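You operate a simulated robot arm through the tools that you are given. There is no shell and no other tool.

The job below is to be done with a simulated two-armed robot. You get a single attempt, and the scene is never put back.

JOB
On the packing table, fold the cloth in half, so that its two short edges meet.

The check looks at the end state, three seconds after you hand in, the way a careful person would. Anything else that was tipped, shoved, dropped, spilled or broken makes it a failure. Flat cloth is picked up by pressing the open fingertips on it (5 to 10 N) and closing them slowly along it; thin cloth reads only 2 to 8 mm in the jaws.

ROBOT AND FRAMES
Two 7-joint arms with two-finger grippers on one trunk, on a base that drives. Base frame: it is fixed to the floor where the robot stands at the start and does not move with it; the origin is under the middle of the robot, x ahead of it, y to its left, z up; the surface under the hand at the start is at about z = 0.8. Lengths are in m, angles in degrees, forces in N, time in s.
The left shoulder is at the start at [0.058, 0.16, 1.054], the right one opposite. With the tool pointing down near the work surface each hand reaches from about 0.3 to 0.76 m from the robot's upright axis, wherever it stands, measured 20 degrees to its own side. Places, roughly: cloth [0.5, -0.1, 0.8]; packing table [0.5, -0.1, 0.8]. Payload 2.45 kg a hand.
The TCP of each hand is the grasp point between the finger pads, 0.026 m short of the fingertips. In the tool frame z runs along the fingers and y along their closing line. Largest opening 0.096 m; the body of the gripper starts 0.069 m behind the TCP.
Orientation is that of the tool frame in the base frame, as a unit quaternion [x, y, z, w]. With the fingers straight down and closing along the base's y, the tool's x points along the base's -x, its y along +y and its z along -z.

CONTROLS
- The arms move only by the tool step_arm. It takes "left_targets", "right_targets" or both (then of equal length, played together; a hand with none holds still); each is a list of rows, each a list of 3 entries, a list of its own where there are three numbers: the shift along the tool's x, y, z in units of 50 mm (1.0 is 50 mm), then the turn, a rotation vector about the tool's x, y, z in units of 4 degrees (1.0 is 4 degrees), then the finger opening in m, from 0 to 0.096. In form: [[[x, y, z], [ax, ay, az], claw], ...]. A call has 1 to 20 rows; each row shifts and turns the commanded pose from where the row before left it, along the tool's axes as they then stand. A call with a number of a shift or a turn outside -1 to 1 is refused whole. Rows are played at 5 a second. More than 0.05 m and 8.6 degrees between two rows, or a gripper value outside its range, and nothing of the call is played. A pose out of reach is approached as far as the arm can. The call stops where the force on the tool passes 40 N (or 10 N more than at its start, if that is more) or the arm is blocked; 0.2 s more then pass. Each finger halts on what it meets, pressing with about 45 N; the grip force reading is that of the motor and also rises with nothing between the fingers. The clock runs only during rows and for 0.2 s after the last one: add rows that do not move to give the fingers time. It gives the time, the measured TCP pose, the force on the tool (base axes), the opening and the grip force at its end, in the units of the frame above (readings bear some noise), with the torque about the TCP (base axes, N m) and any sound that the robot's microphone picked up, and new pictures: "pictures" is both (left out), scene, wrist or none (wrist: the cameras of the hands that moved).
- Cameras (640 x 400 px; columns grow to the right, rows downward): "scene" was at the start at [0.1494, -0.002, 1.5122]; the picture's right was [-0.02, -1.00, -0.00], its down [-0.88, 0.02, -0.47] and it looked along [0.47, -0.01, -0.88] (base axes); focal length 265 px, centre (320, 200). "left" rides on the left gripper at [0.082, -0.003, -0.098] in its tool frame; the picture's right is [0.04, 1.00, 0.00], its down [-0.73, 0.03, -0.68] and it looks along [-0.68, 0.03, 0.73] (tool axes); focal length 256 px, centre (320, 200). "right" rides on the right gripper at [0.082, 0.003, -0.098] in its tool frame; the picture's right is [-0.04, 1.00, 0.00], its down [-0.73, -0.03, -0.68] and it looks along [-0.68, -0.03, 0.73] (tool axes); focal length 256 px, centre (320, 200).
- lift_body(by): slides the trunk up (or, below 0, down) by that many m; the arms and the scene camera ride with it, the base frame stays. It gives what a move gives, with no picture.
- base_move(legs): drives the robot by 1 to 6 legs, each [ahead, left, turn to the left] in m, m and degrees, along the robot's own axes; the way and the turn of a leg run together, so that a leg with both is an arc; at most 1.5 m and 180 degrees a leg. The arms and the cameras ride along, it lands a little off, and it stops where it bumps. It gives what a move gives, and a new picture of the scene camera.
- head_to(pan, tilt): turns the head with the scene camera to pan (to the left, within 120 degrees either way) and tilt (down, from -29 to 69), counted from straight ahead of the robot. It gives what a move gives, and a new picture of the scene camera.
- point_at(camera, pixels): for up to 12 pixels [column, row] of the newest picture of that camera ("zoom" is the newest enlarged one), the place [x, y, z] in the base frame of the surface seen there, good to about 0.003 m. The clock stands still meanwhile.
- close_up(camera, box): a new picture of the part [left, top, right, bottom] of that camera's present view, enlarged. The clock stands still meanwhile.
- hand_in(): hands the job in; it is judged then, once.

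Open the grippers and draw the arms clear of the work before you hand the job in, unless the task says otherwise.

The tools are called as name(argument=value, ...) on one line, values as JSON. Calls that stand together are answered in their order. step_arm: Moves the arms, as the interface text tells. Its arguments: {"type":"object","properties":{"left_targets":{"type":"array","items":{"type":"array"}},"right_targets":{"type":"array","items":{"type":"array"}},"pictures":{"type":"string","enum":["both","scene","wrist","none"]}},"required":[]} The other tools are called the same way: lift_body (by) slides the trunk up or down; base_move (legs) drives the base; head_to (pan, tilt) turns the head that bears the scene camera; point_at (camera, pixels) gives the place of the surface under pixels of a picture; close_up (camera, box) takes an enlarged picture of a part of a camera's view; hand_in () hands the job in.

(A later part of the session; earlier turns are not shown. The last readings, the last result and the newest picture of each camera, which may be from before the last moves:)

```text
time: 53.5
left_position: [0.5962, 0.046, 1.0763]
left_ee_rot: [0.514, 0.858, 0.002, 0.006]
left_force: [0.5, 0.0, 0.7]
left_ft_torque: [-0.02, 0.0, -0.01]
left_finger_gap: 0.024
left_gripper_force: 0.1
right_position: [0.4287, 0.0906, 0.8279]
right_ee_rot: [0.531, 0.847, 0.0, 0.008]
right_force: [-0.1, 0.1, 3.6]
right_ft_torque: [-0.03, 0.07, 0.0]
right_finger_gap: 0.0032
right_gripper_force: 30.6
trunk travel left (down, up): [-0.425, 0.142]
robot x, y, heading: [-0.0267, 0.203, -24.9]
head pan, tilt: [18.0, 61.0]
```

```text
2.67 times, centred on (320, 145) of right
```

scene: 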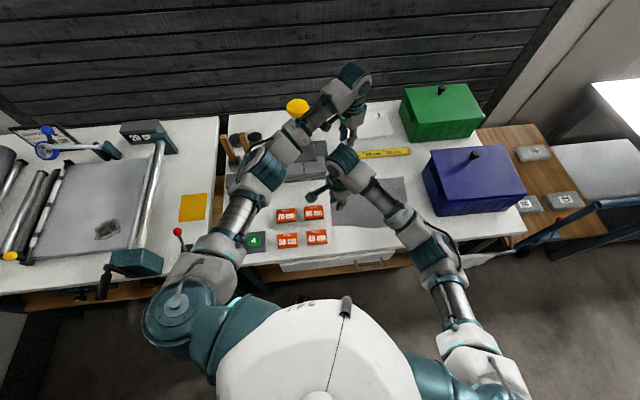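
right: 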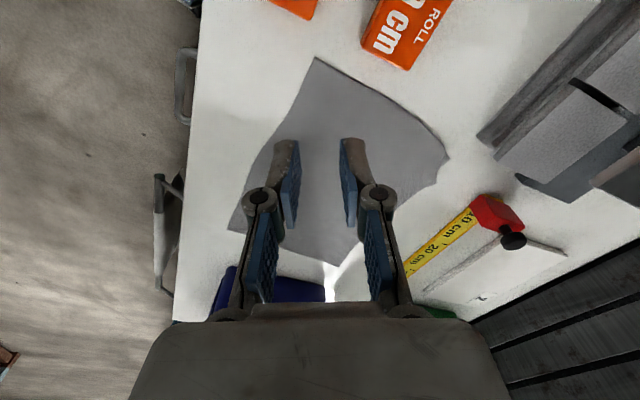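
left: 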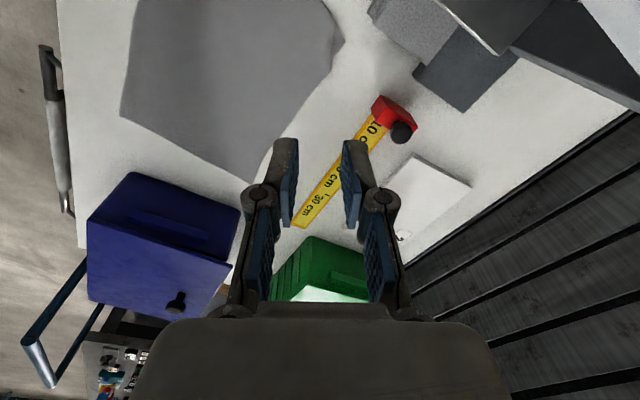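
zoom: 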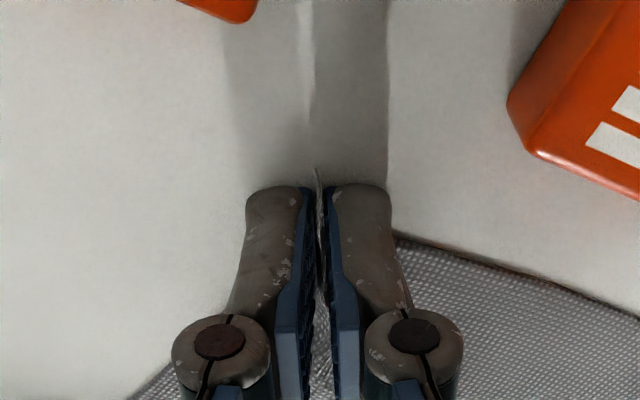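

The right pinch holds (3.2 mm, the corner tip just pokes out). I lift it 6 mm and lower the left hand to about 0.87 over the far-left corner.

step_arm(left_targets=[[[0, 0, 0.8], [0, 0, 0], 0.024], [[0, 0, 0.8], [0, 0, 0], 0.024], [[0, 0, 0.8], [0, 0, 0], 0.024], [[0, 0, 0.8], [0, 0, 0], 0.024], [[0, 0, 0.8], [0, 0, 0], 0.024], [[0, 0, 0], [0, 0, 0], 0.024]], right_targets=[[[0, 0, -0.06], [0, 0, 0], 0.0], [[0, 0, -0.06], [0, 0, 0], 0.0], [[0, 0, 0], [0, 0, 0], 0.0], [[0, 0, 0], [0, 0, 0], 0.0], [[0, 0, 0], [0, 0, 0], 0.0], [[0, 0, 0], [0, 0, 0], 0.0]])

close_up(camera="left", box=[200, 50, 440, 200])

```text
time: 54.9
left_position: [0.6013, 0.047, 0.8749]
left_ee_rot: [0.515, 0.857, 0.001, 0.007]
left_force: [-0.1, 0.6, -0.9]
left_ft_torque: [0.02, 0.0, -0.03]
left_finger_gap: 0.0239
left_gripper_force: 0.0
right_position: [0.4269, 0.0909, 0.8318]
right_ee_rot: [0.532, 0.847, 0.0, 0.007]
right_force: [0.2, -0.4, 0.4]
right_ft_torque: [0.05, -0.05, 0.03]
right_finger_gap: 0.0041
right_gripper_force: 29.4
trunk travel left (down, up): [-0.425, 0.142]
robot x, y, heading: [-0.0227, 0.2031, -24.8]
head pan, tilt: [18.0, 61.0]
```

scene: 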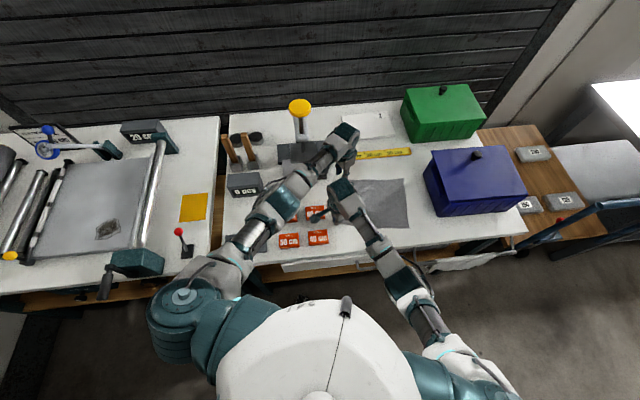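
right: 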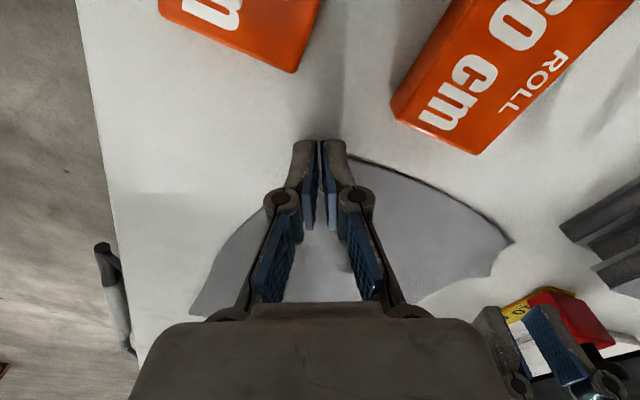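
left: 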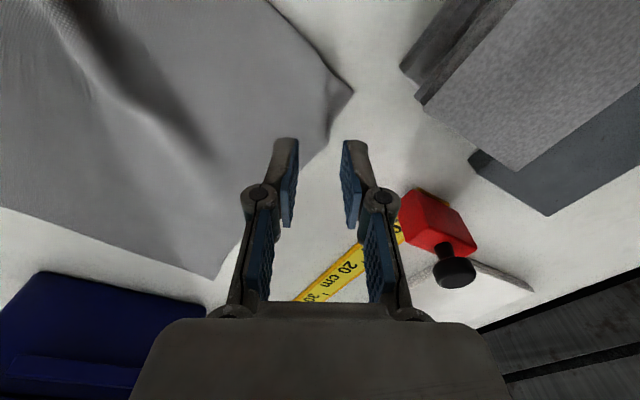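

```text
2.67 times, centred on (320, 125) of left
```

zoom: 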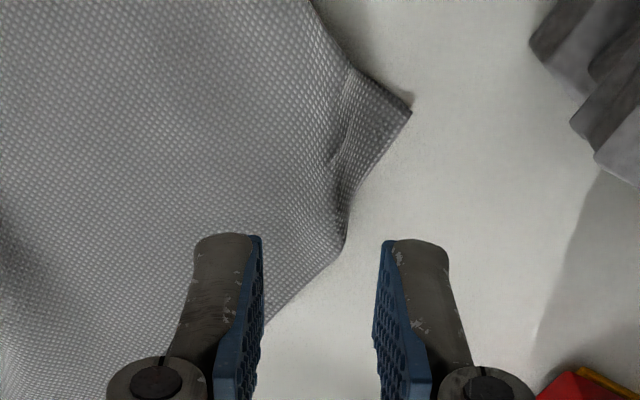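

The far-left tip is at tool ≈(19,21) mm with a small crease along the tool x direction. I shift the left hand 19 mm out and 4 mm along, narrowing slightly, and descend to 0.842.

step_arm(left_targets=[[[0.38, 0.08, 0], [0, 0, 0], 0.022], [[0, 0, 0.35], [0, 0, 0], 0.022], [[0, 0, 0.3], [0, 0, 0], 0.022], [[0, 0, 0], [0, 0, 0], 0.022], [[0, 0, 0], [0, 0, 0], 0.022]], pictures="none")

close_up(camera="left", box=[200, 70, 440, 220])

```text
time: 56.1
left_position: [0.5975, 0.064, 0.8409]
left_ee_rot: [0.514, 0.858, 0.0, 0.006]
left_force: [1.2, 0.0, -0.1]
left_ft_torque: [0.01, 0.01, 0.03]
left_finger_gap: 0.0222
left_gripper_force: 0.0
right_position: [0.4289, 0.0908, 0.8314]
right_ee_rot: [0.531, 0.847, 0.0, 0.006]
right_force: [-0.5, 0.5, 1.7]
right_ft_torque: [-0.05, 0.02, -0.03]
right_finger_gap: 0.0015
right_gripper_force: 33.7
trunk travel left (down, up): [-0.425, 0.142]
robot x, y, heading: [-0.0266, 0.2033, -24.9]
head pan, tilt: [18.0, 61.0]
```

```text
2.67 times, centred on (320, 145) of left
```

zoom: 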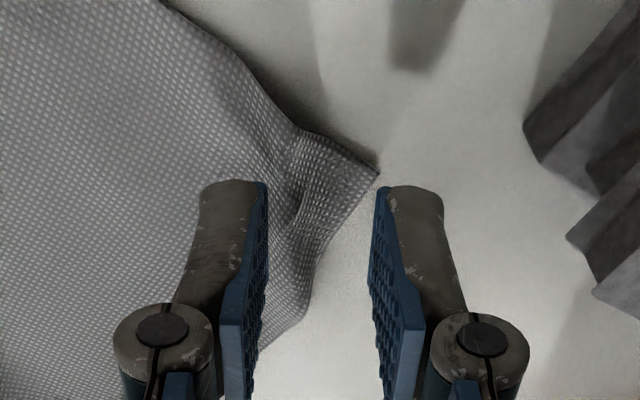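

The tip is at tool ≈(8,12) mm; I shift 7 mm back so both fingers rest on cloth, then lower to contact.

step_arm(left_targets=[[[0.04, -0.14, 0], [0, 0, 0], 0.022], [[0, 0, 0.15], [0, 0, 0], 0.022], [[0, 0, 0.12], [0, 0, 0], 0.022], [[0, 0, 0], [0, 0, 0], 0.022]], pictures="none")

close_up(camera="left", box=[200, 70, 440, 220])

```text
time: 57.1
left_position: [0.5883, 0.0628, 0.8281]
left_ee_rot: [0.513, 0.858, 0.001, 0.007]
left_force: [0.6, 0.0, 0.1]
left_ft_torque: [-0.02, -0.01, 0.03]
left_finger_gap: 0.0222
left_gripper_force: 0.0
right_position: [0.4286, 0.0894, 0.8308]
right_ee_rot: [0.532, 0.846, 0.0, 0.007]
right_force: [0.6, -1.3, 1.0]
right_ft_torque: [0.05, -0.09, 0.0]
right_finger_gap: 0.0029
right_gripper_force: 36.7
trunk travel left (down, up): [-0.425, 0.142]
robot x, y, heading: [-0.0294, 0.2024, -24.5]
head pan, tilt: [18.0, 61.0]
```

```text
2.67 times, centred on (320, 145) of left
```

zoom: 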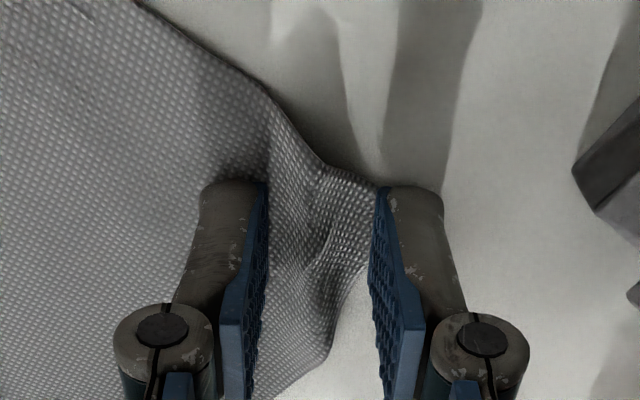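

Very good: the crease is centred between the fingers. Press slightly.

step_arm(left_targets=[[[0, 0, 0.035], [0, 0, 0], 0.022], [[0, 0, 0], [0, 0, 0], 0.022]], pictures="none")

```text
time: 57.7
left_position: [0.5881, 0.0628, 0.8272]
left_ee_rot: [0.514, 0.858, 0.001, 0.007]
left_force: [0.7, 0.5, 5.7]
left_ft_torque: [-0.02, 0.1, 0.0]
left_finger_gap: 0.0217
left_gripper_force: 0.0
right_position: [0.4288, 0.0899, 0.8314]
right_ee_rot: [0.531, 0.848, 0.0, 0.006]
right_force: [0.8, 1.1, -0.3]
right_ft_torque: [-0.01, 0.02, 0.02]
right_finger_gap: 0.0039
right_gripper_force: 37.8
trunk travel left (down, up): [-0.425, 0.142]
robot x, y, heading: [-0.0259, 0.2063, -24.5]
head pan, tilt: [18.0, 61.0]
```

5.7 N. I close the left fingers slowly.

step_arm(left_targets=[[[0, 0, 0], [0, 0, 0], 0.019], [[0, 0, 0], [0, 0, 0], 0.016], [[0, 0, 0], [0, 0, 0], 0.013], [[0, 0, 0], [0, 0, 0], 0.01], [[0, 0, 0], [0, 0, 0], 0.007], [[0, 0, 0], [0, 0, 0], 0.004], [[0, 0, 0], [0, 0, 0], 0.001], [[0, 0, 0], [0, 0, 0], 0.0], [[0, 0, 0], [0, 0, 0], 0.0]], pictures="scene")

close_up(camera="left", box=[200, 70, 440, 220])

close_up(camera="right", box=[120, 100, 600, 400])

```text
time: 59.7
left_position: [0.5879, 0.0641, 0.8263]
left_ee_rot: [0.513, 0.858, 0.002, 0.008]
left_force: [1.1, -0.3, 1.7]
left_ft_torque: [0.03, 0.05, 0.02]
left_finger_gap: 0.0051
left_gripper_force: 40.3
right_position: [0.4282, 0.09, 0.8305]
right_ee_rot: [0.531, 0.847, 0.0, 0.006]
right_force: [1.9, -0.2, 0.4]
right_ft_torque: [-0.01, -0.05, 0.02]
right_finger_gap: 0.0032
right_gripper_force: 35.8
trunk travel left (down, up): [-0.425, 0.142]
robot x, y, heading: [-0.0312, 0.2049, -25.0]
head pan, tilt: [18.0, 61.0]
```

scene: 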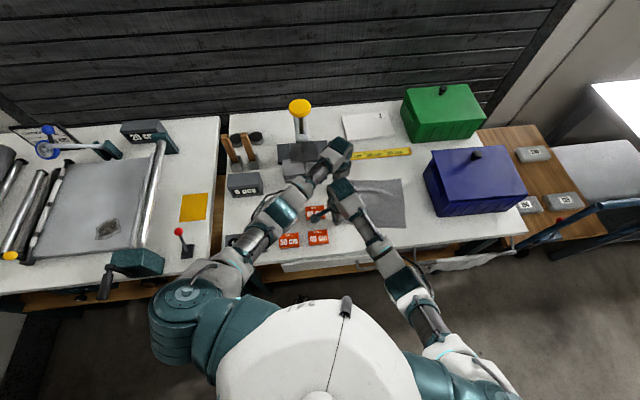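

```text
2.67 times, centred on (320, 145) of left
```

zoom: 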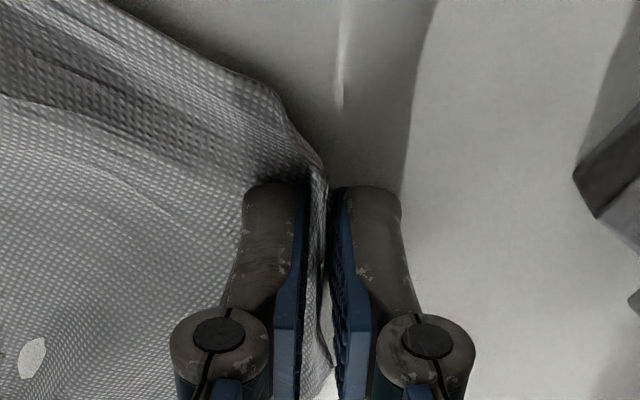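

```text
1.33 times, centred on (360, 250) of right
```

zoom: 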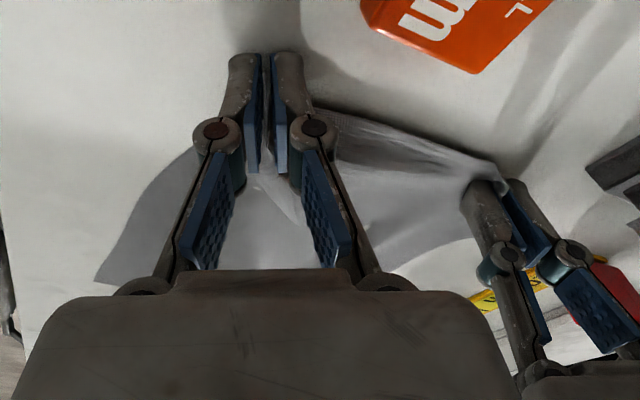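

Both corners are pinched (5.1 and 3.2 mm). Now I lift both hands together along an arc toward the right (10 cm up, 5 cm right).

step_arm(left_targets=[[[-0.018, -0.01, -0.22], [0, 0, 0], 0.0], [[-0.018, -0.01, -0.22], [0, 0, 0], 0.0], [[-0.06, -0.033, -0.22], [0, 0, 0], 0.0], [[-0.06, -0.033, -0.22], [0, 0, 0], 0.0], [[-0.097, -0.052, -0.2], [0, 0, 0], 0.0], [[-0.097, -0.052, -0.2], [0, 0, 0], 0.0], [[-0.132, -0.071, -0.18], [0, 0, 0], 0.0], [[-0.132, -0.071, -0.18], [0, 0, 0], 0.0], [[-0.16, -0.086, -0.16], [0, 0, 0], 0.0], [[-0.16, -0.086, -0.16], [0, 0, 0], 0.0], [[0, 0, 0], [0, 0, 0], 0.0]], right_targets=[[[-0.018, -0.009, -0.22], [0, 0, 0], 0.0], [[-0.018, -0.009, -0.22], [0, 0, 0], 0.0], [[-0.063, -0.03, -0.22], [0, 0, 0], 0.0], [[-0.063, -0.03, -0.22], [0, 0, 0], 0.0], [[-0.099, -0.048, -0.2], [0, 0, 0], 0.0], [[-0.099, -0.048, -0.2], [0, 0, 0], 0.0], [[-0.135, -0.066, -0.18], [0, 0, 0], 0.0], [[-0.135, -0.066, -0.18], [0, 0, 0], 0.0], [[-0.162, -0.079, -0.16], [0, 0, 0], 0.0], [[-0.162, -0.079, -0.16], [0, 0, 0], 0.0], [[0, 0, 0], [0, 0, 0], 0.0]])

close_up(camera="scene", box=[280, 110, 520, 270])

```text
time: 62.1
left_position: [0.5874, 0.009, 0.9252]
left_ee_rot: [0.514, 0.858, 0.001, 0.007]
left_force: [0.5, -0.1, -1.2]
left_ft_torque: [0.0, 0.02, 0.04]
left_finger_gap: 0.0044
left_gripper_force: 39.1
right_position: [0.4281, 0.0374, 0.93]
right_ee_rot: [0.532, 0.847, 0.002, 0.005]
right_force: [1.2, -0.1, 3.6]
right_ft_torque: [0.06, 0.02, 0.0]
right_finger_gap: 0.002
right_gripper_force: 30.7
trunk travel left (down, up): [-0.425, 0.142]
robot x, y, heading: [-0.0269, 0.2043, -24.7]
head pan, tilt: [18.0, 61.0]
```

scene: 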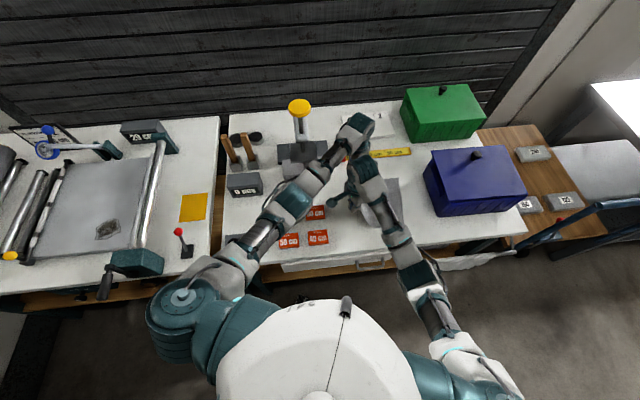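
right: 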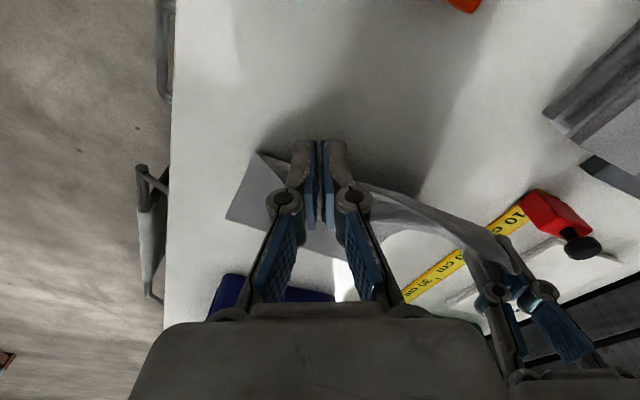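
left: 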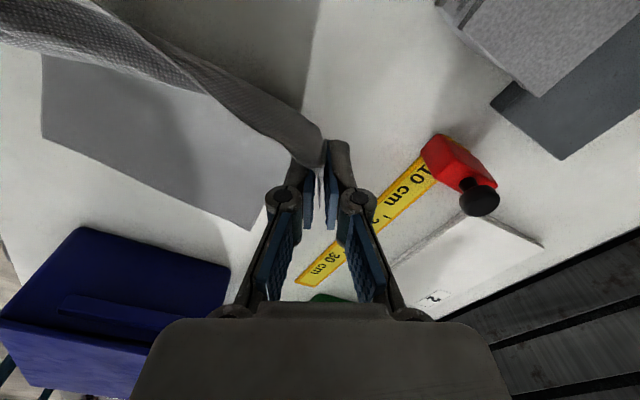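

```text
2.50 times, centred on (400, 190) of scene
```

zoom: 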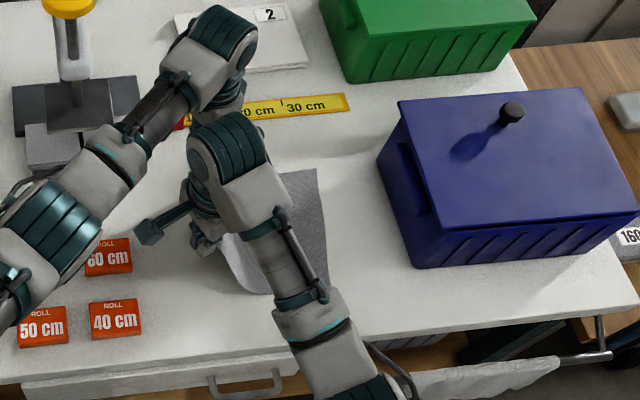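

The edge is lifted between both hands. I check whether the right edge stayed (left view corners at (42,137) and (248,228)).

point_at(camera="left", pixels=[[44, 135], [248, 226], [120, 165], [180, 195]])

point_at(camera="zoom", pixels=[[316, 171], [326, 286], [322, 230], [270, 290]])

```text
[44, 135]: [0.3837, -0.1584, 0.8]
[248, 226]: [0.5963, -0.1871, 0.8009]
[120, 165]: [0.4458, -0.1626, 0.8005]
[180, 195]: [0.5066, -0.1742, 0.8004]
```

```text
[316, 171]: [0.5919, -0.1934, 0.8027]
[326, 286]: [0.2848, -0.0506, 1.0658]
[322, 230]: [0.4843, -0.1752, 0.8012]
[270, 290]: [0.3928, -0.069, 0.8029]
```

The lift pulled the cloth ~3 cm left; the right edge is now (0.384,−0.158)–(0.594,−0.19). I strafe the base right by 0.17 m, carrying the edge over.

base_move(legs=[[0.034, -0.078, 0], [0.034, -0.078, 0]])

step_arm(left_targets=[[[0, 0, 0], [0, 0, 0], 0.0]], right_targets=[[[0, 0, 0], [0, 0, 0], 0.0]], pictures="both")

close_up(camera="scene", box=[220, 110, 460, 270])

```text
time: 63.8
left_position: [0.5849, -0.1543, 0.9278]
left_ee_rot: [0.513, 0.858, 0.0, 0.008]
left_force: [0.9, -1.0, -2.6]
left_ft_torque: [0.13, 0.0, 0.04]
left_finger_gap: 0.0041
left_gripper_force: 29.4
right_position: [0.4233, -0.1247, 0.9333]
right_ee_rot: [0.53, 0.848, -0.001, 0.01]
right_force: [0.1, -0.3, 0.5]
right_ft_torque: [0.02, -0.05, 0.0]
right_finger_gap: 0.0007
right_gripper_force: 30.3
trunk travel left (down, up): [-0.425, 0.142]
robot x, y, heading: [-0.0323, 0.0356, -24.5]
head pan, tilt: [18.0, 61.0]
```

scene: 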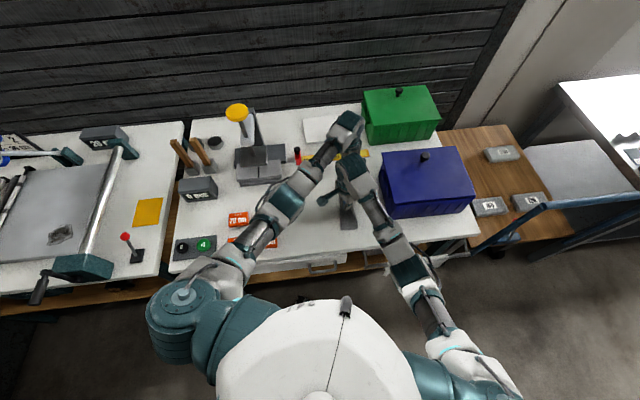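

```text
time: 64.2
left_position: [0.5942, -0.1238, 0.9233]
left_ee_rot: [0.517, 0.856, -0.018, 0.011]
left_force: [-0.8, -0.6, -0.5]
left_ft_torque: [0.13, -0.15, 0.0]
left_finger_gap: 0.004
left_gripper_force: 30.2
right_position: [0.4326, -0.0925, 0.9302]
right_ee_rot: [0.534, 0.845, -0.021, 0.011]
right_force: [-1.1, -0.8, -0.7]
right_ft_torque: [0.11, -0.07, 0.02]
right_finger_gap: 0.0016
right_gripper_force: 31.0
trunk travel left (down, up): [-0.425, 0.142]
robot x, y, heading: [-0.0341, 0.0393, -25.2]
head pan, tilt: [18.0, 61.0]
```

scene: 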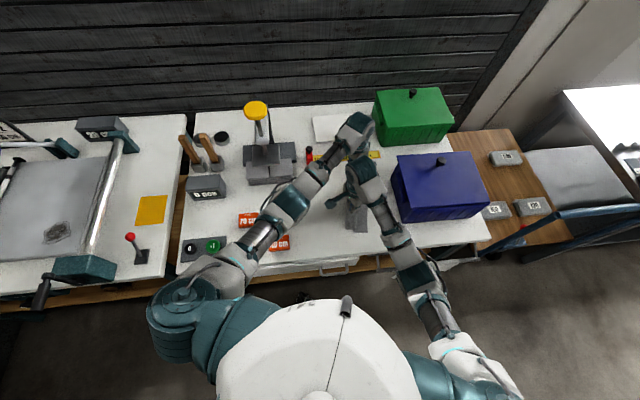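
right: 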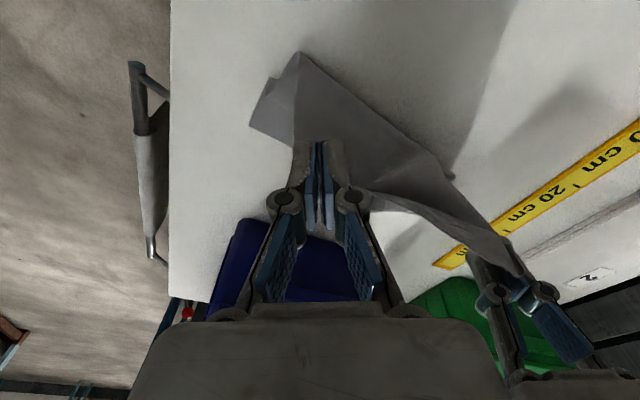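
left: 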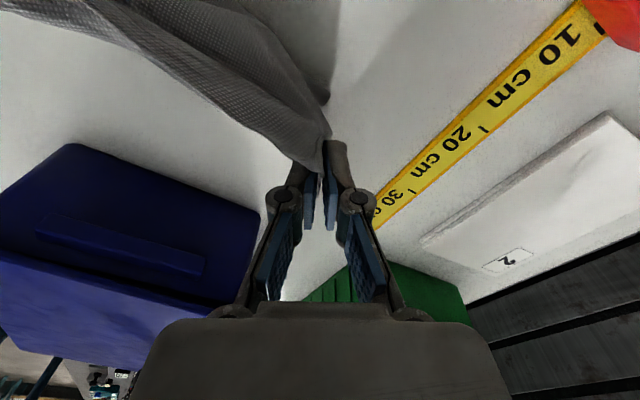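

```text
2.50 times, centred on (340, 190) of scene
```

zoom: 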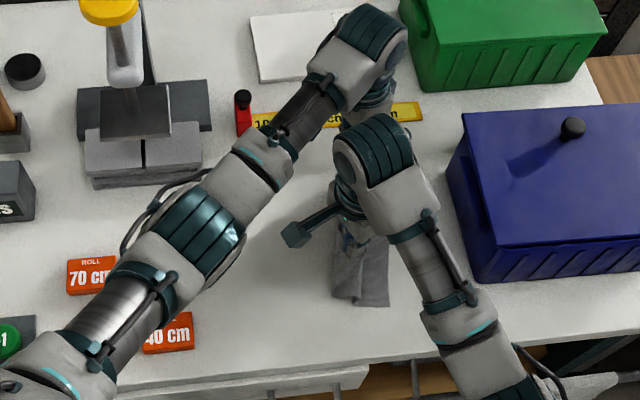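

The robot rocked a little after stopping; I let it settle for a second and look again.

step_arm(left_targets=[[[0, 0, 0], [0, 0, 0], 0.0], [[0, 0, 0], [0, 0, 0], 0.0], [[0, 0, 0], [0, 0, 0], 0.0], [[0, 0, 0], [0, 0, 0], 0.0], [[0, 0, 0], [0, 0, 0], 0.0], [[0, 0, 0], [0, 0, 0], 0.0]], right_targets=[[[0, 0, 0], [0, 0, 0], 0.0], [[0, 0, 0], [0, 0, 0], 0.0], [[0, 0, 0], [0, 0, 0], 0.0], [[0, 0, 0], [0, 0, 0], 0.0], [[0, 0, 0], [0, 0, 0], 0.0], [[0, 0, 0], [0, 0, 0], 0.0]], pictures="both")

close_up(camera="scene", box=[270, 130, 450, 260])

close_up(camera="right", box=[180, 20, 560, 280])

```text
time: 65.6
left_position: [0.5905, -0.1433, 0.927]
left_ee_rot: [0.513, 0.858, -0.006, 0.009]
left_force: [0.2, -0.4, 0.4]
left_ft_torque: [0.03, 0.01, 0.0]
left_finger_gap: 0.0055
left_gripper_force: 35.1
right_position: [0.4258, -0.1153, 0.935]
right_ee_rot: [0.53, 0.848, -0.008, 0.011]
right_force: [0.7, -1.2, 2.3]
right_ft_torque: [0.03, -0.01, 0.0]
right_finger_gap: 0.0005
right_gripper_force: 30.4
trunk travel left (down, up): [-0.425, 0.142]
robot x, y, heading: [-0.0281, 0.03, -24.6]
head pan, tilt: [18.0, 61.0]
```

scene: 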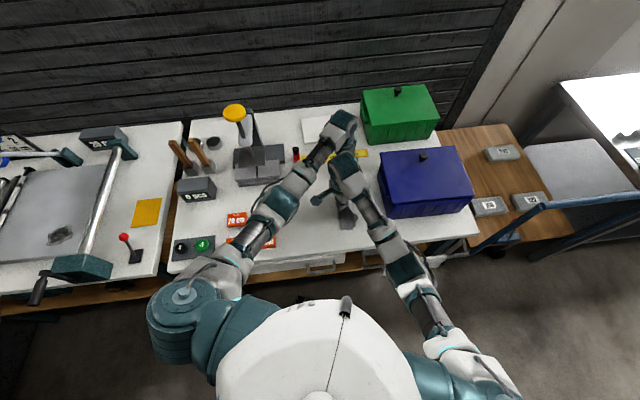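
right: 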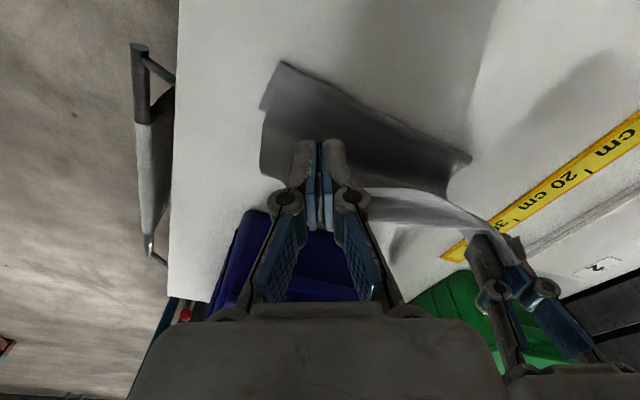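
left: 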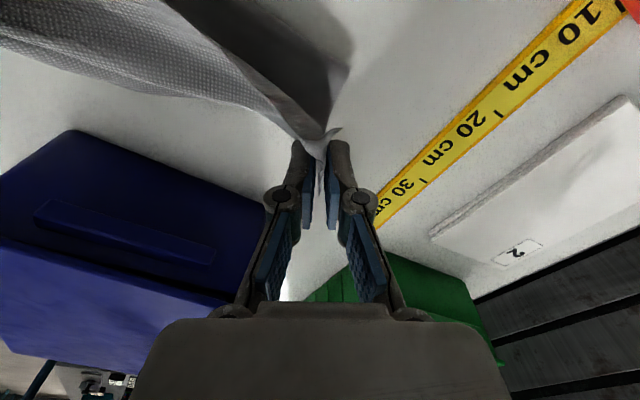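

```text
3.08 times, centred on (360, 195) of scene
```

zoom: 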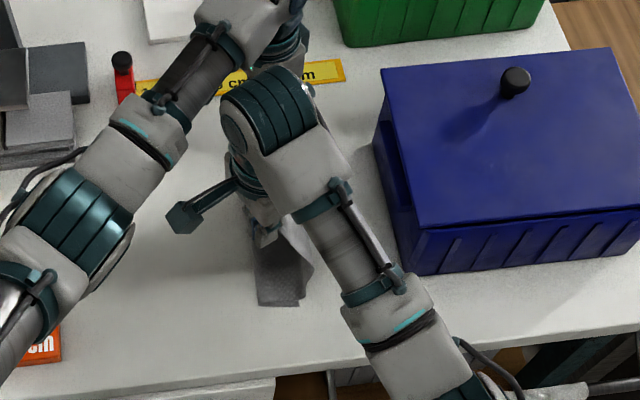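

```text
1.54 times, centred on (370, 150) of right
```

zoom: 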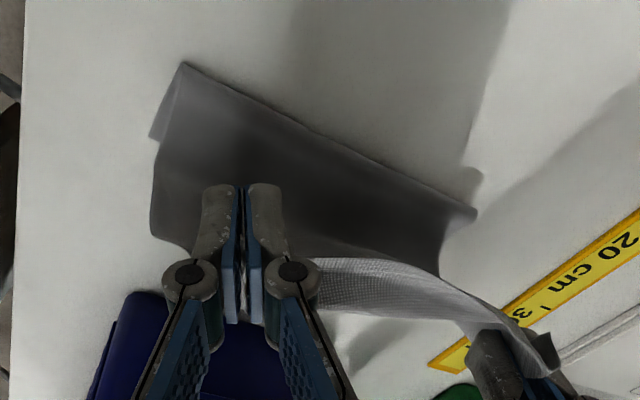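

I need to know where the bottom layer lies: I measure the outline points seen in the right camera zoom.

point_at(camera="zoom", pixels=[[185, 68], [330, 138], [470, 210], [155, 138], [152, 230], [180, 245], [435, 265], [340, 245], [200, 150], [320, 200], [400, 280], [160, 180]])

point_at(camera="scene", pixels=[[343, 228], [355, 228], [342, 212], [360, 218]])

point_at(camera="left", pixels=[[250, 60], [320, 110], [350, 60], [150, 70], [50, 30], [270, 130], [200, 20]])

```text
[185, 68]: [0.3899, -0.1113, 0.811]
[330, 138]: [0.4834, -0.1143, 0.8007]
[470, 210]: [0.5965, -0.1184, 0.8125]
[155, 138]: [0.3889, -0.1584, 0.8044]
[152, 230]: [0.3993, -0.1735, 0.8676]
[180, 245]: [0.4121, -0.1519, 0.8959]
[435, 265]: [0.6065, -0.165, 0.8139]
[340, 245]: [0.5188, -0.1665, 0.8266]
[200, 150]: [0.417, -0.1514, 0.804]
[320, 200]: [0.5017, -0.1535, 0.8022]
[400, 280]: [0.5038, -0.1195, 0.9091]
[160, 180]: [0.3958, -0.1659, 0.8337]
```

```text
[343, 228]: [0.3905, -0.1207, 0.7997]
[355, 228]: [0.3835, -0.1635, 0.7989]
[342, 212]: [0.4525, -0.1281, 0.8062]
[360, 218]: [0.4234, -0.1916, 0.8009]
```

```text
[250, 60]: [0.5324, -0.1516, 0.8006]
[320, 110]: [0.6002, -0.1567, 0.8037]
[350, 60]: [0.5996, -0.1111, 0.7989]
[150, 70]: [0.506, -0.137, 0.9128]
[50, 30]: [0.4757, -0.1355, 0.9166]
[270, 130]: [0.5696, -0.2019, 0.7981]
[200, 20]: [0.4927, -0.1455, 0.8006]
```

The cloth hung straight down and piled into an S under the hands (crease at y≈−0.11 instead of ≈−0.02), so carrying it high doesn't work. I go back left with the base to unroll it, then will traverse low (tips ~2 cm up) with the arms only.

base_move(legs=[[-0.0067, 0.085, 0]])

step_arm(left_targets=[[[0, 0, 0], [0, 0, 0], 0.0], [[0, 0, 0], [0, 0, 0], 0.0], [[0, 0, 0], [0, 0, 0], 0.0], [[0, 0, 0], [0, 0, 0], 0.0], [[0, 0, 0], [0, 0, 0], 0.0], [[0, 0, 0], [0, 0, 0], 0.0], [[0, 0, 0], [0, 0, 0], 0.0], [[0, 0, 0], [0, 0, 0], 0.0]], right_targets=[[[0, 0, 0], [0, 0, 0], 0.0], [[0, 0, 0], [0, 0, 0], 0.0], [[0, 0, 0], [0, 0, 0], 0.0], [[0, 0, 0], [0, 0, 0], 0.0], [[0, 0, 0], [0, 0, 0], 0.0], [[0, 0, 0], [0, 0, 0], 0.0], [[0, 0, 0], [0, 0, 0], 0.0], [[0, 0, 0], [0, 0, 0], 0.0]], pictures="both")

```text
time: 66.7
left_position: [0.622, -0.0586, 0.9267]
left_ee_rot: [0.514, 0.858, -0.009, 0.01]
left_force: [1.0, 0.1, -0.8]
left_ft_torque: [0.08, -0.08, 0.0]
left_finger_gap: 0.0035
left_gripper_force: 29.7
right_position: [0.4584, -0.0273, 0.9347]
right_ee_rot: [0.531, 0.847, -0.011, 0.012]
right_force: [0.8, 0.2, -0.9]
right_ft_torque: [0.0, -0.01, -0.02]
right_finger_gap: 0.0019
right_gripper_force: 33.1
trunk travel left (down, up): [-0.425, 0.142]
robot x, y, heading: [0.0027, 0.1135, -24.7]
head pan, tilt: [18.0, 61.0]
```

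scene: 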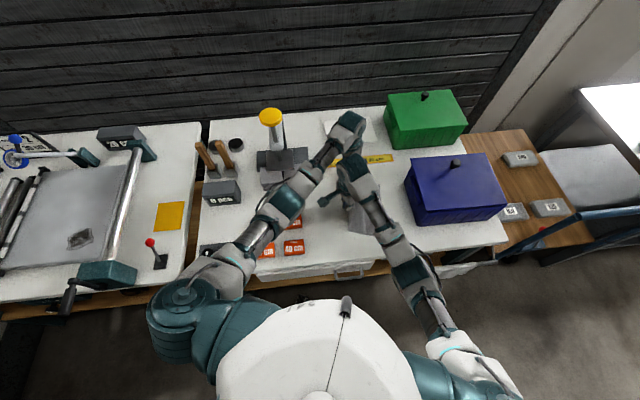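

```text
time: 68.5
left_position: [0.6198, -0.0566, 0.9294]
left_ee_rot: [0.515, 0.857, -0.009, 0.012]
left_force: [0.2, 0.3, 0.4]
left_ft_torque: [0.02, 0.03, 0.0]
left_finger_gap: 0.0026
left_gripper_force: 29.8
right_position: [0.4566, -0.0267, 0.9368]
right_ee_rot: [0.532, 0.847, -0.012, 0.013]
right_force: [0.0, 0.6, 0.7]
right_ft_torque: [-0.02, 0.02, -0.01]
right_finger_gap: 0.0012
right_gripper_force: 29.3
trunk travel left (down, up): [-0.425, 0.142]
robot x, y, heading: [-0.0043, 0.1167, -24.7]
head pan, tilt: [18.0, 61.0]
```

scene: 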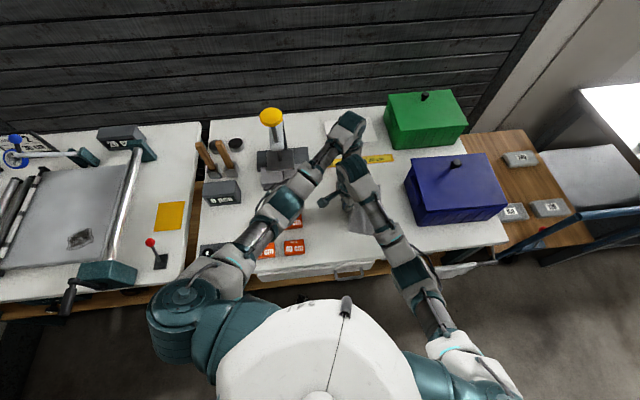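
right: 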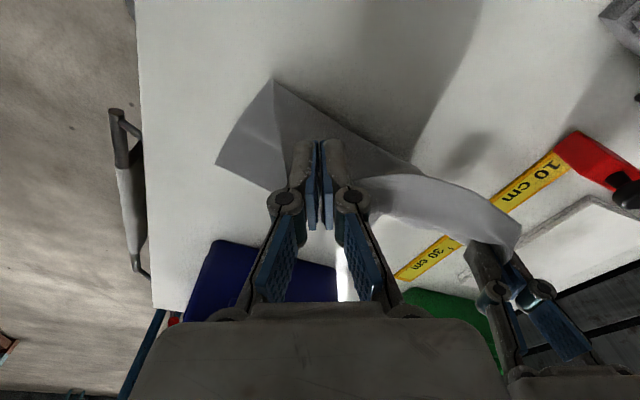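
left: 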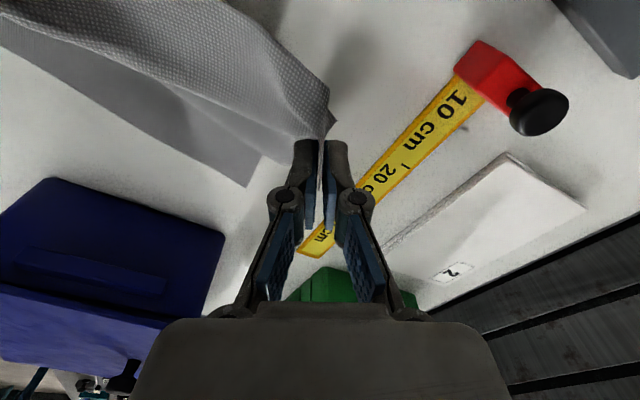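

Now the right edge is visible again (left view corner near (248,185)); I measure where the layers are.

point_at(camera="left", pixels=[[246, 183], [150, 130], [60, 80], [262, 160], [330, 125], [300, 60], [200, 60]])

point_at(camera="right", pixels=[[275, 80], [219, 160], [245, 125], [265, 188], [340, 120], [410, 165], [310, 115]])

close_up(camera="right", box=[180, 50, 560, 300])

```text
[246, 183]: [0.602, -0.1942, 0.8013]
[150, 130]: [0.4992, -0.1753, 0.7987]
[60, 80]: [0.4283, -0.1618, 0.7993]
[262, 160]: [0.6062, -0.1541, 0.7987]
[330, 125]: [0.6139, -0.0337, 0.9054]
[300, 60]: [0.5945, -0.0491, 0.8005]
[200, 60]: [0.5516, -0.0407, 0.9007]
```

```text
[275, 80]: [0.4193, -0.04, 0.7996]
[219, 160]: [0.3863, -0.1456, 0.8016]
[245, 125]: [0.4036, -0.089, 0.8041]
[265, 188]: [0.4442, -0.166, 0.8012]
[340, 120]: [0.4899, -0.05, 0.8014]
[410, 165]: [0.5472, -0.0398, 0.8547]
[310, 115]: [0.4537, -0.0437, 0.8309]
```

```text
1.60 times, centred on (370, 175) of right
```

zoom: 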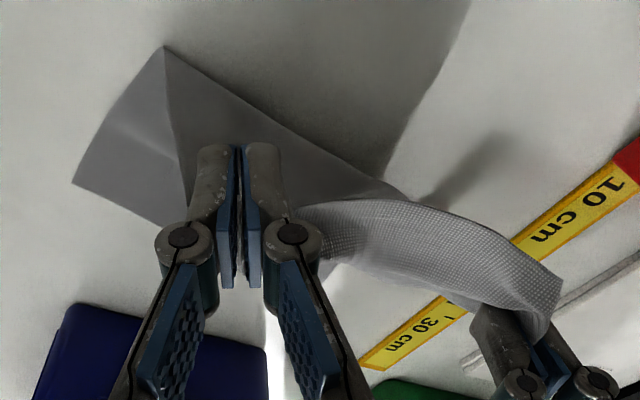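

Right edge stayed put at (0.386,−0.147)–(0.602,−0.194), and the sheet now hangs near y≈−0.04. I move the hands another 5 cm left, then lower with the trunk so the tips are only ~2 cm above the table.

step_arm(left_targets=[[[0.12, 0.093, 0], [0, 0, 0], 0.0], [[0.12, 0.093, 0], [0, 0, 0], 0.0], [[0.12, 0.093, 0], [0, 0, 0], 0.0], [[0.12, 0.093, 0], [0, 0, 0], 0.0], [[0.12, 0.093, 0], [0, 0, 0], 0.0], [[0.12, 0.093, 0], [0, 0, 0], 0.0]], right_targets=[[[0.165, 0.043, 0], [0, 0, 0], 0.0], [[0.165, 0.043, 0], [0, 0, 0], 0.0], [[0.165, 0.043, 0], [0, 0, 0], 0.0], [[0.165, 0.043, 0], [0, 0, 0], 0.0], [[0.165, 0.043, 0], [0, 0, 0], 0.0], [[0.165, 0.043, 0], [0, 0, 0], 0.0]], pictures="none")

lift_body(by=-0.075)

step_arm(left_targets=[[[0, 0, 0], [0, 0, 0], 0.0], [[0, 0, 0], [0, 0, 0], 0.0]], right_targets=[[[0, 0, 0.05], [0, 0, 0], 0.0], [[0, 0, 0.05], [0, 0, 0], 0.0]], pictures="both")

```text
time: 69.9
left_position: [0.6286, -0.0099, 0.9296]
left_ee_rot: [0.514, 0.857, -0.01, 0.011]
left_force: [-0.8, -1.7, 0.5]
left_ft_torque: [0.1, -0.15, -0.01]
left_finger_gap: 0.0028
left_gripper_force: 37.1
right_position: [0.4469, 0.0258, 0.9338]
right_ee_rot: [0.532, 0.847, -0.012, 0.014]
right_force: [0.5, 0.2, -0.3]
right_ft_torque: [0.0, -0.03, -0.02]
right_finger_gap: 0.0006
right_gripper_force: 29.0
trunk travel left (down, up): [-0.425, 0.142]
robot x, y, heading: [-0.0012, 0.1142, -25.0]
head pan, tilt: [18.0, 61.0]
```

```text
time: 71.0
left_position: [0.6267, -0.01, 0.8535]
left_ee_rot: [0.514, 0.858, -0.01, 0.012]
left_force: [1.6, 0.1, 0.8]
left_ft_torque: [0.09, -0.02, -0.02]
left_finger_gap: 0.0034
left_gripper_force: 37.9
right_position: [0.4468, 0.024, 0.8602]
right_ee_rot: [0.531, 0.847, -0.011, 0.015]
right_force: [-0.5, -0.5, 0.9]
right_ft_torque: [-0.02, -0.03, 0.01]
right_finger_gap: 0.0008
right_gripper_force: 31.4
trunk travel left (down, up): [-0.35, 0.217]
robot x, y, heading: [0.0001, 0.1144, -25.0]
head pan, tilt: [18.0, 61.0]
```

```text
time: 71.7
left_position: [0.6266, -0.0115, 0.8528]
left_ee_rot: [0.514, 0.857, -0.01, 0.012]
left_force: [0.3, -0.2, -0.4]
left_ft_torque: [0.05, 0.01, 0.03]
left_finger_gap: 0.0043
left_gripper_force: 30.6
right_position: [0.4465, 0.0242, 0.8548]
right_ee_rot: [0.531, 0.847, -0.011, 0.014]
right_force: [-0.2, -0.4, -0.6]
right_ft_torque: [0.01, 0.03, -0.01]
right_finger_gap: 0.0015
right_gripper_force: 29.7
trunk travel left (down, up): [-0.35, 0.217]
robot x, y, heading: [0.0014, 0.1137, -24.8]
head pan, tilt: [18.0, 61.0]
```

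scene: 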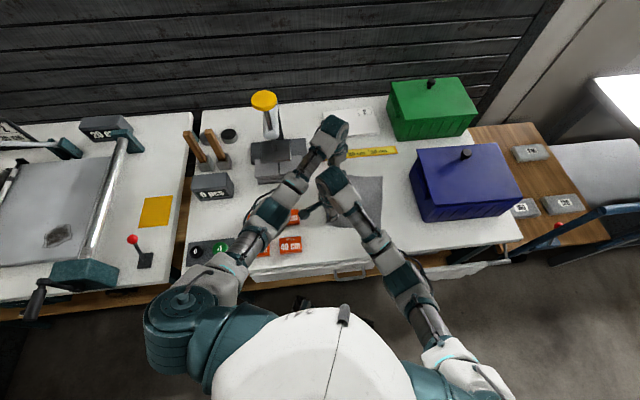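
right: 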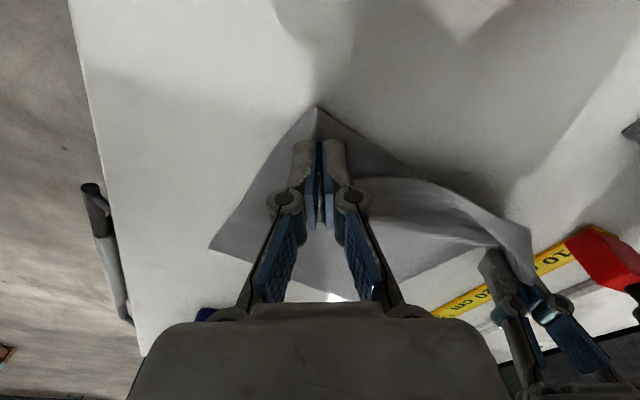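
left: 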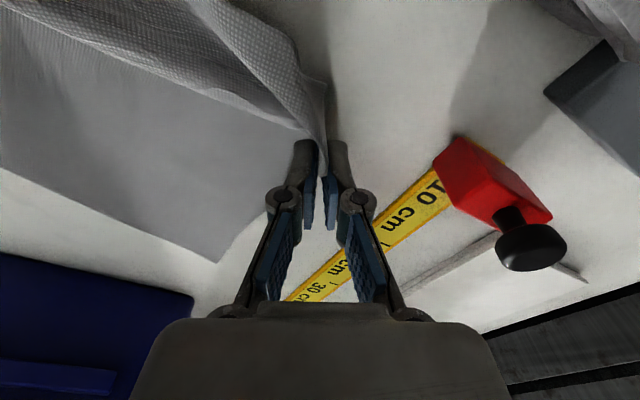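

The sheet is now mostly unrolled. I measure the crease line and right edge again.

point_at(camera="right", pixels=[[316, 110], [370, 145], [430, 178], [212, 247], [260, 180], [250, 262]])

point_at(camera="left", pixels=[[213, 260], [100, 215], [20, 178], [297, 60], [315, 85], [280, 160]])

```text
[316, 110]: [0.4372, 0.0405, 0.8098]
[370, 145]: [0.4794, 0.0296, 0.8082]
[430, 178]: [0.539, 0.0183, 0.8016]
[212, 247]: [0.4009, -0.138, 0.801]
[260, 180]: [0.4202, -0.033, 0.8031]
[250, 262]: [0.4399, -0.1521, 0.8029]
```

```text
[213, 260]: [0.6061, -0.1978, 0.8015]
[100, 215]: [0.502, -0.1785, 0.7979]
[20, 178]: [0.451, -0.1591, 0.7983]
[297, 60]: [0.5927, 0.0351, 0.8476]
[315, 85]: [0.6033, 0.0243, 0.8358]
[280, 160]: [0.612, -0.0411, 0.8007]
```

Crease is at y≈0.02–0.04, left of the needed mid-line. Now the low traverse to the right, first half, lowering the tips by 8 mm on the way.

step_arm(left_targets=[[[-0.225, -0.178, 0.04], [0, 0, 0], 0.0], [[-0.225, -0.178, 0.04], [0, 0, 0], 0.0], [[-0.225, -0.178, 0.04], [0, 0, 0], 0.0], [[-0.225, -0.178, 0.04], [0, 0, 0], 0.0], [[-0.225, -0.178, 0], [0, 0, 0], 0.0], [[-0.225, -0.178, 0], [0, 0, 0], 0.0], [[0, 0, 0], [0, 0, 0], 0.0]], right_targets=[[[-0.213, -0.168, 0.04], [0, 0, 0], 0.0], [[-0.213, -0.168, 0.04], [0, 0, 0], 0.0], [[-0.213, -0.168, 0.04], [0, 0, 0], 0.0], [[-0.213, -0.168, 0.04], [0, 0, 0], 0.0], [[-0.213, -0.168, 0], [0, 0, 0], 0.0], [[-0.213, -0.168, 0], [0, 0, 0], 0.0], [[0, 0, 0], [0, 0, 0], 0.0]], pictures="both")

```text
time: 73.2
left_position: [0.6106, -0.0982, 0.8438]
left_ee_rot: [0.514, 0.858, -0.009, 0.011]
left_force: [-0.6, 0.0, 0.8]
left_ft_torque: [0.01, -0.04, 0.0]
left_finger_gap: 0.0008
left_gripper_force: 31.1
right_position: [0.4278, -0.0592, 0.8492]
right_ee_rot: [0.531, 0.847, -0.01, 0.013]
right_force: [0.6, 0.2, -1.6]
right_ft_torque: [-0.02, 0.04, -0.02]
right_finger_gap: 0.0008
right_gripper_force: 30.5
trunk travel left (down, up): [-0.35, 0.217]
robot x, y, heading: [0.0016, 0.112, -24.7]
head pan, tilt: [18.0, 61.0]
```

scene: 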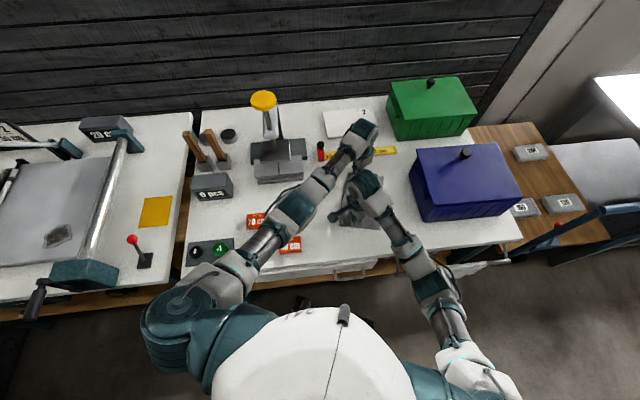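
right: 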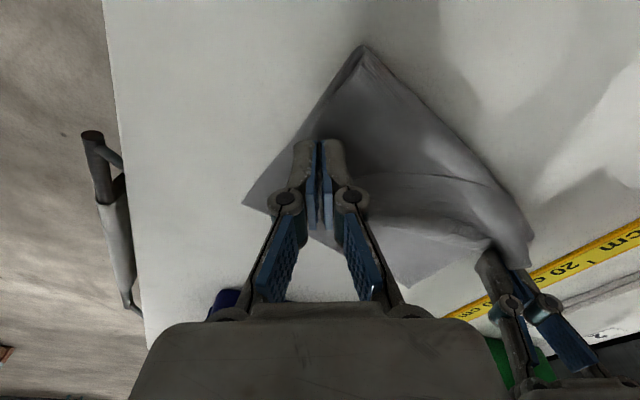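
left: 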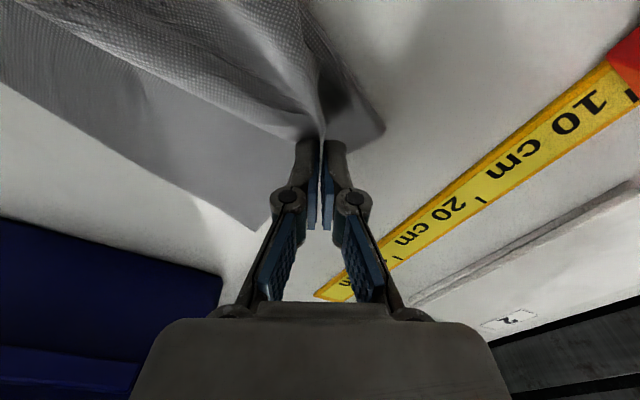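

The layer now folds over properly. I re-measure right edge and crease before the second half.

point_at(camera="right", pixels=[[246, 203], [362, 48], [450, 120], [300, 130], [380, 180]])

point_at(camera="left", pixels=[[255, 228], [120, 163], [30, 110], [383, 128], [345, 60], [290, 190]])

```text
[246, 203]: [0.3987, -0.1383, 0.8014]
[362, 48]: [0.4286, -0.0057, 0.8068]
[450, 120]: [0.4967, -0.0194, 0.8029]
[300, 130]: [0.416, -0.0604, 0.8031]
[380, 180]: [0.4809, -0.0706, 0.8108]
```

```text
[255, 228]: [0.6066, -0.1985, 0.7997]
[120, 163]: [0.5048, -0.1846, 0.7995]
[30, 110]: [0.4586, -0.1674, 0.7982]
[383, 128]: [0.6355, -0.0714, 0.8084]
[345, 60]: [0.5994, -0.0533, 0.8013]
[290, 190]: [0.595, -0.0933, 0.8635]
```

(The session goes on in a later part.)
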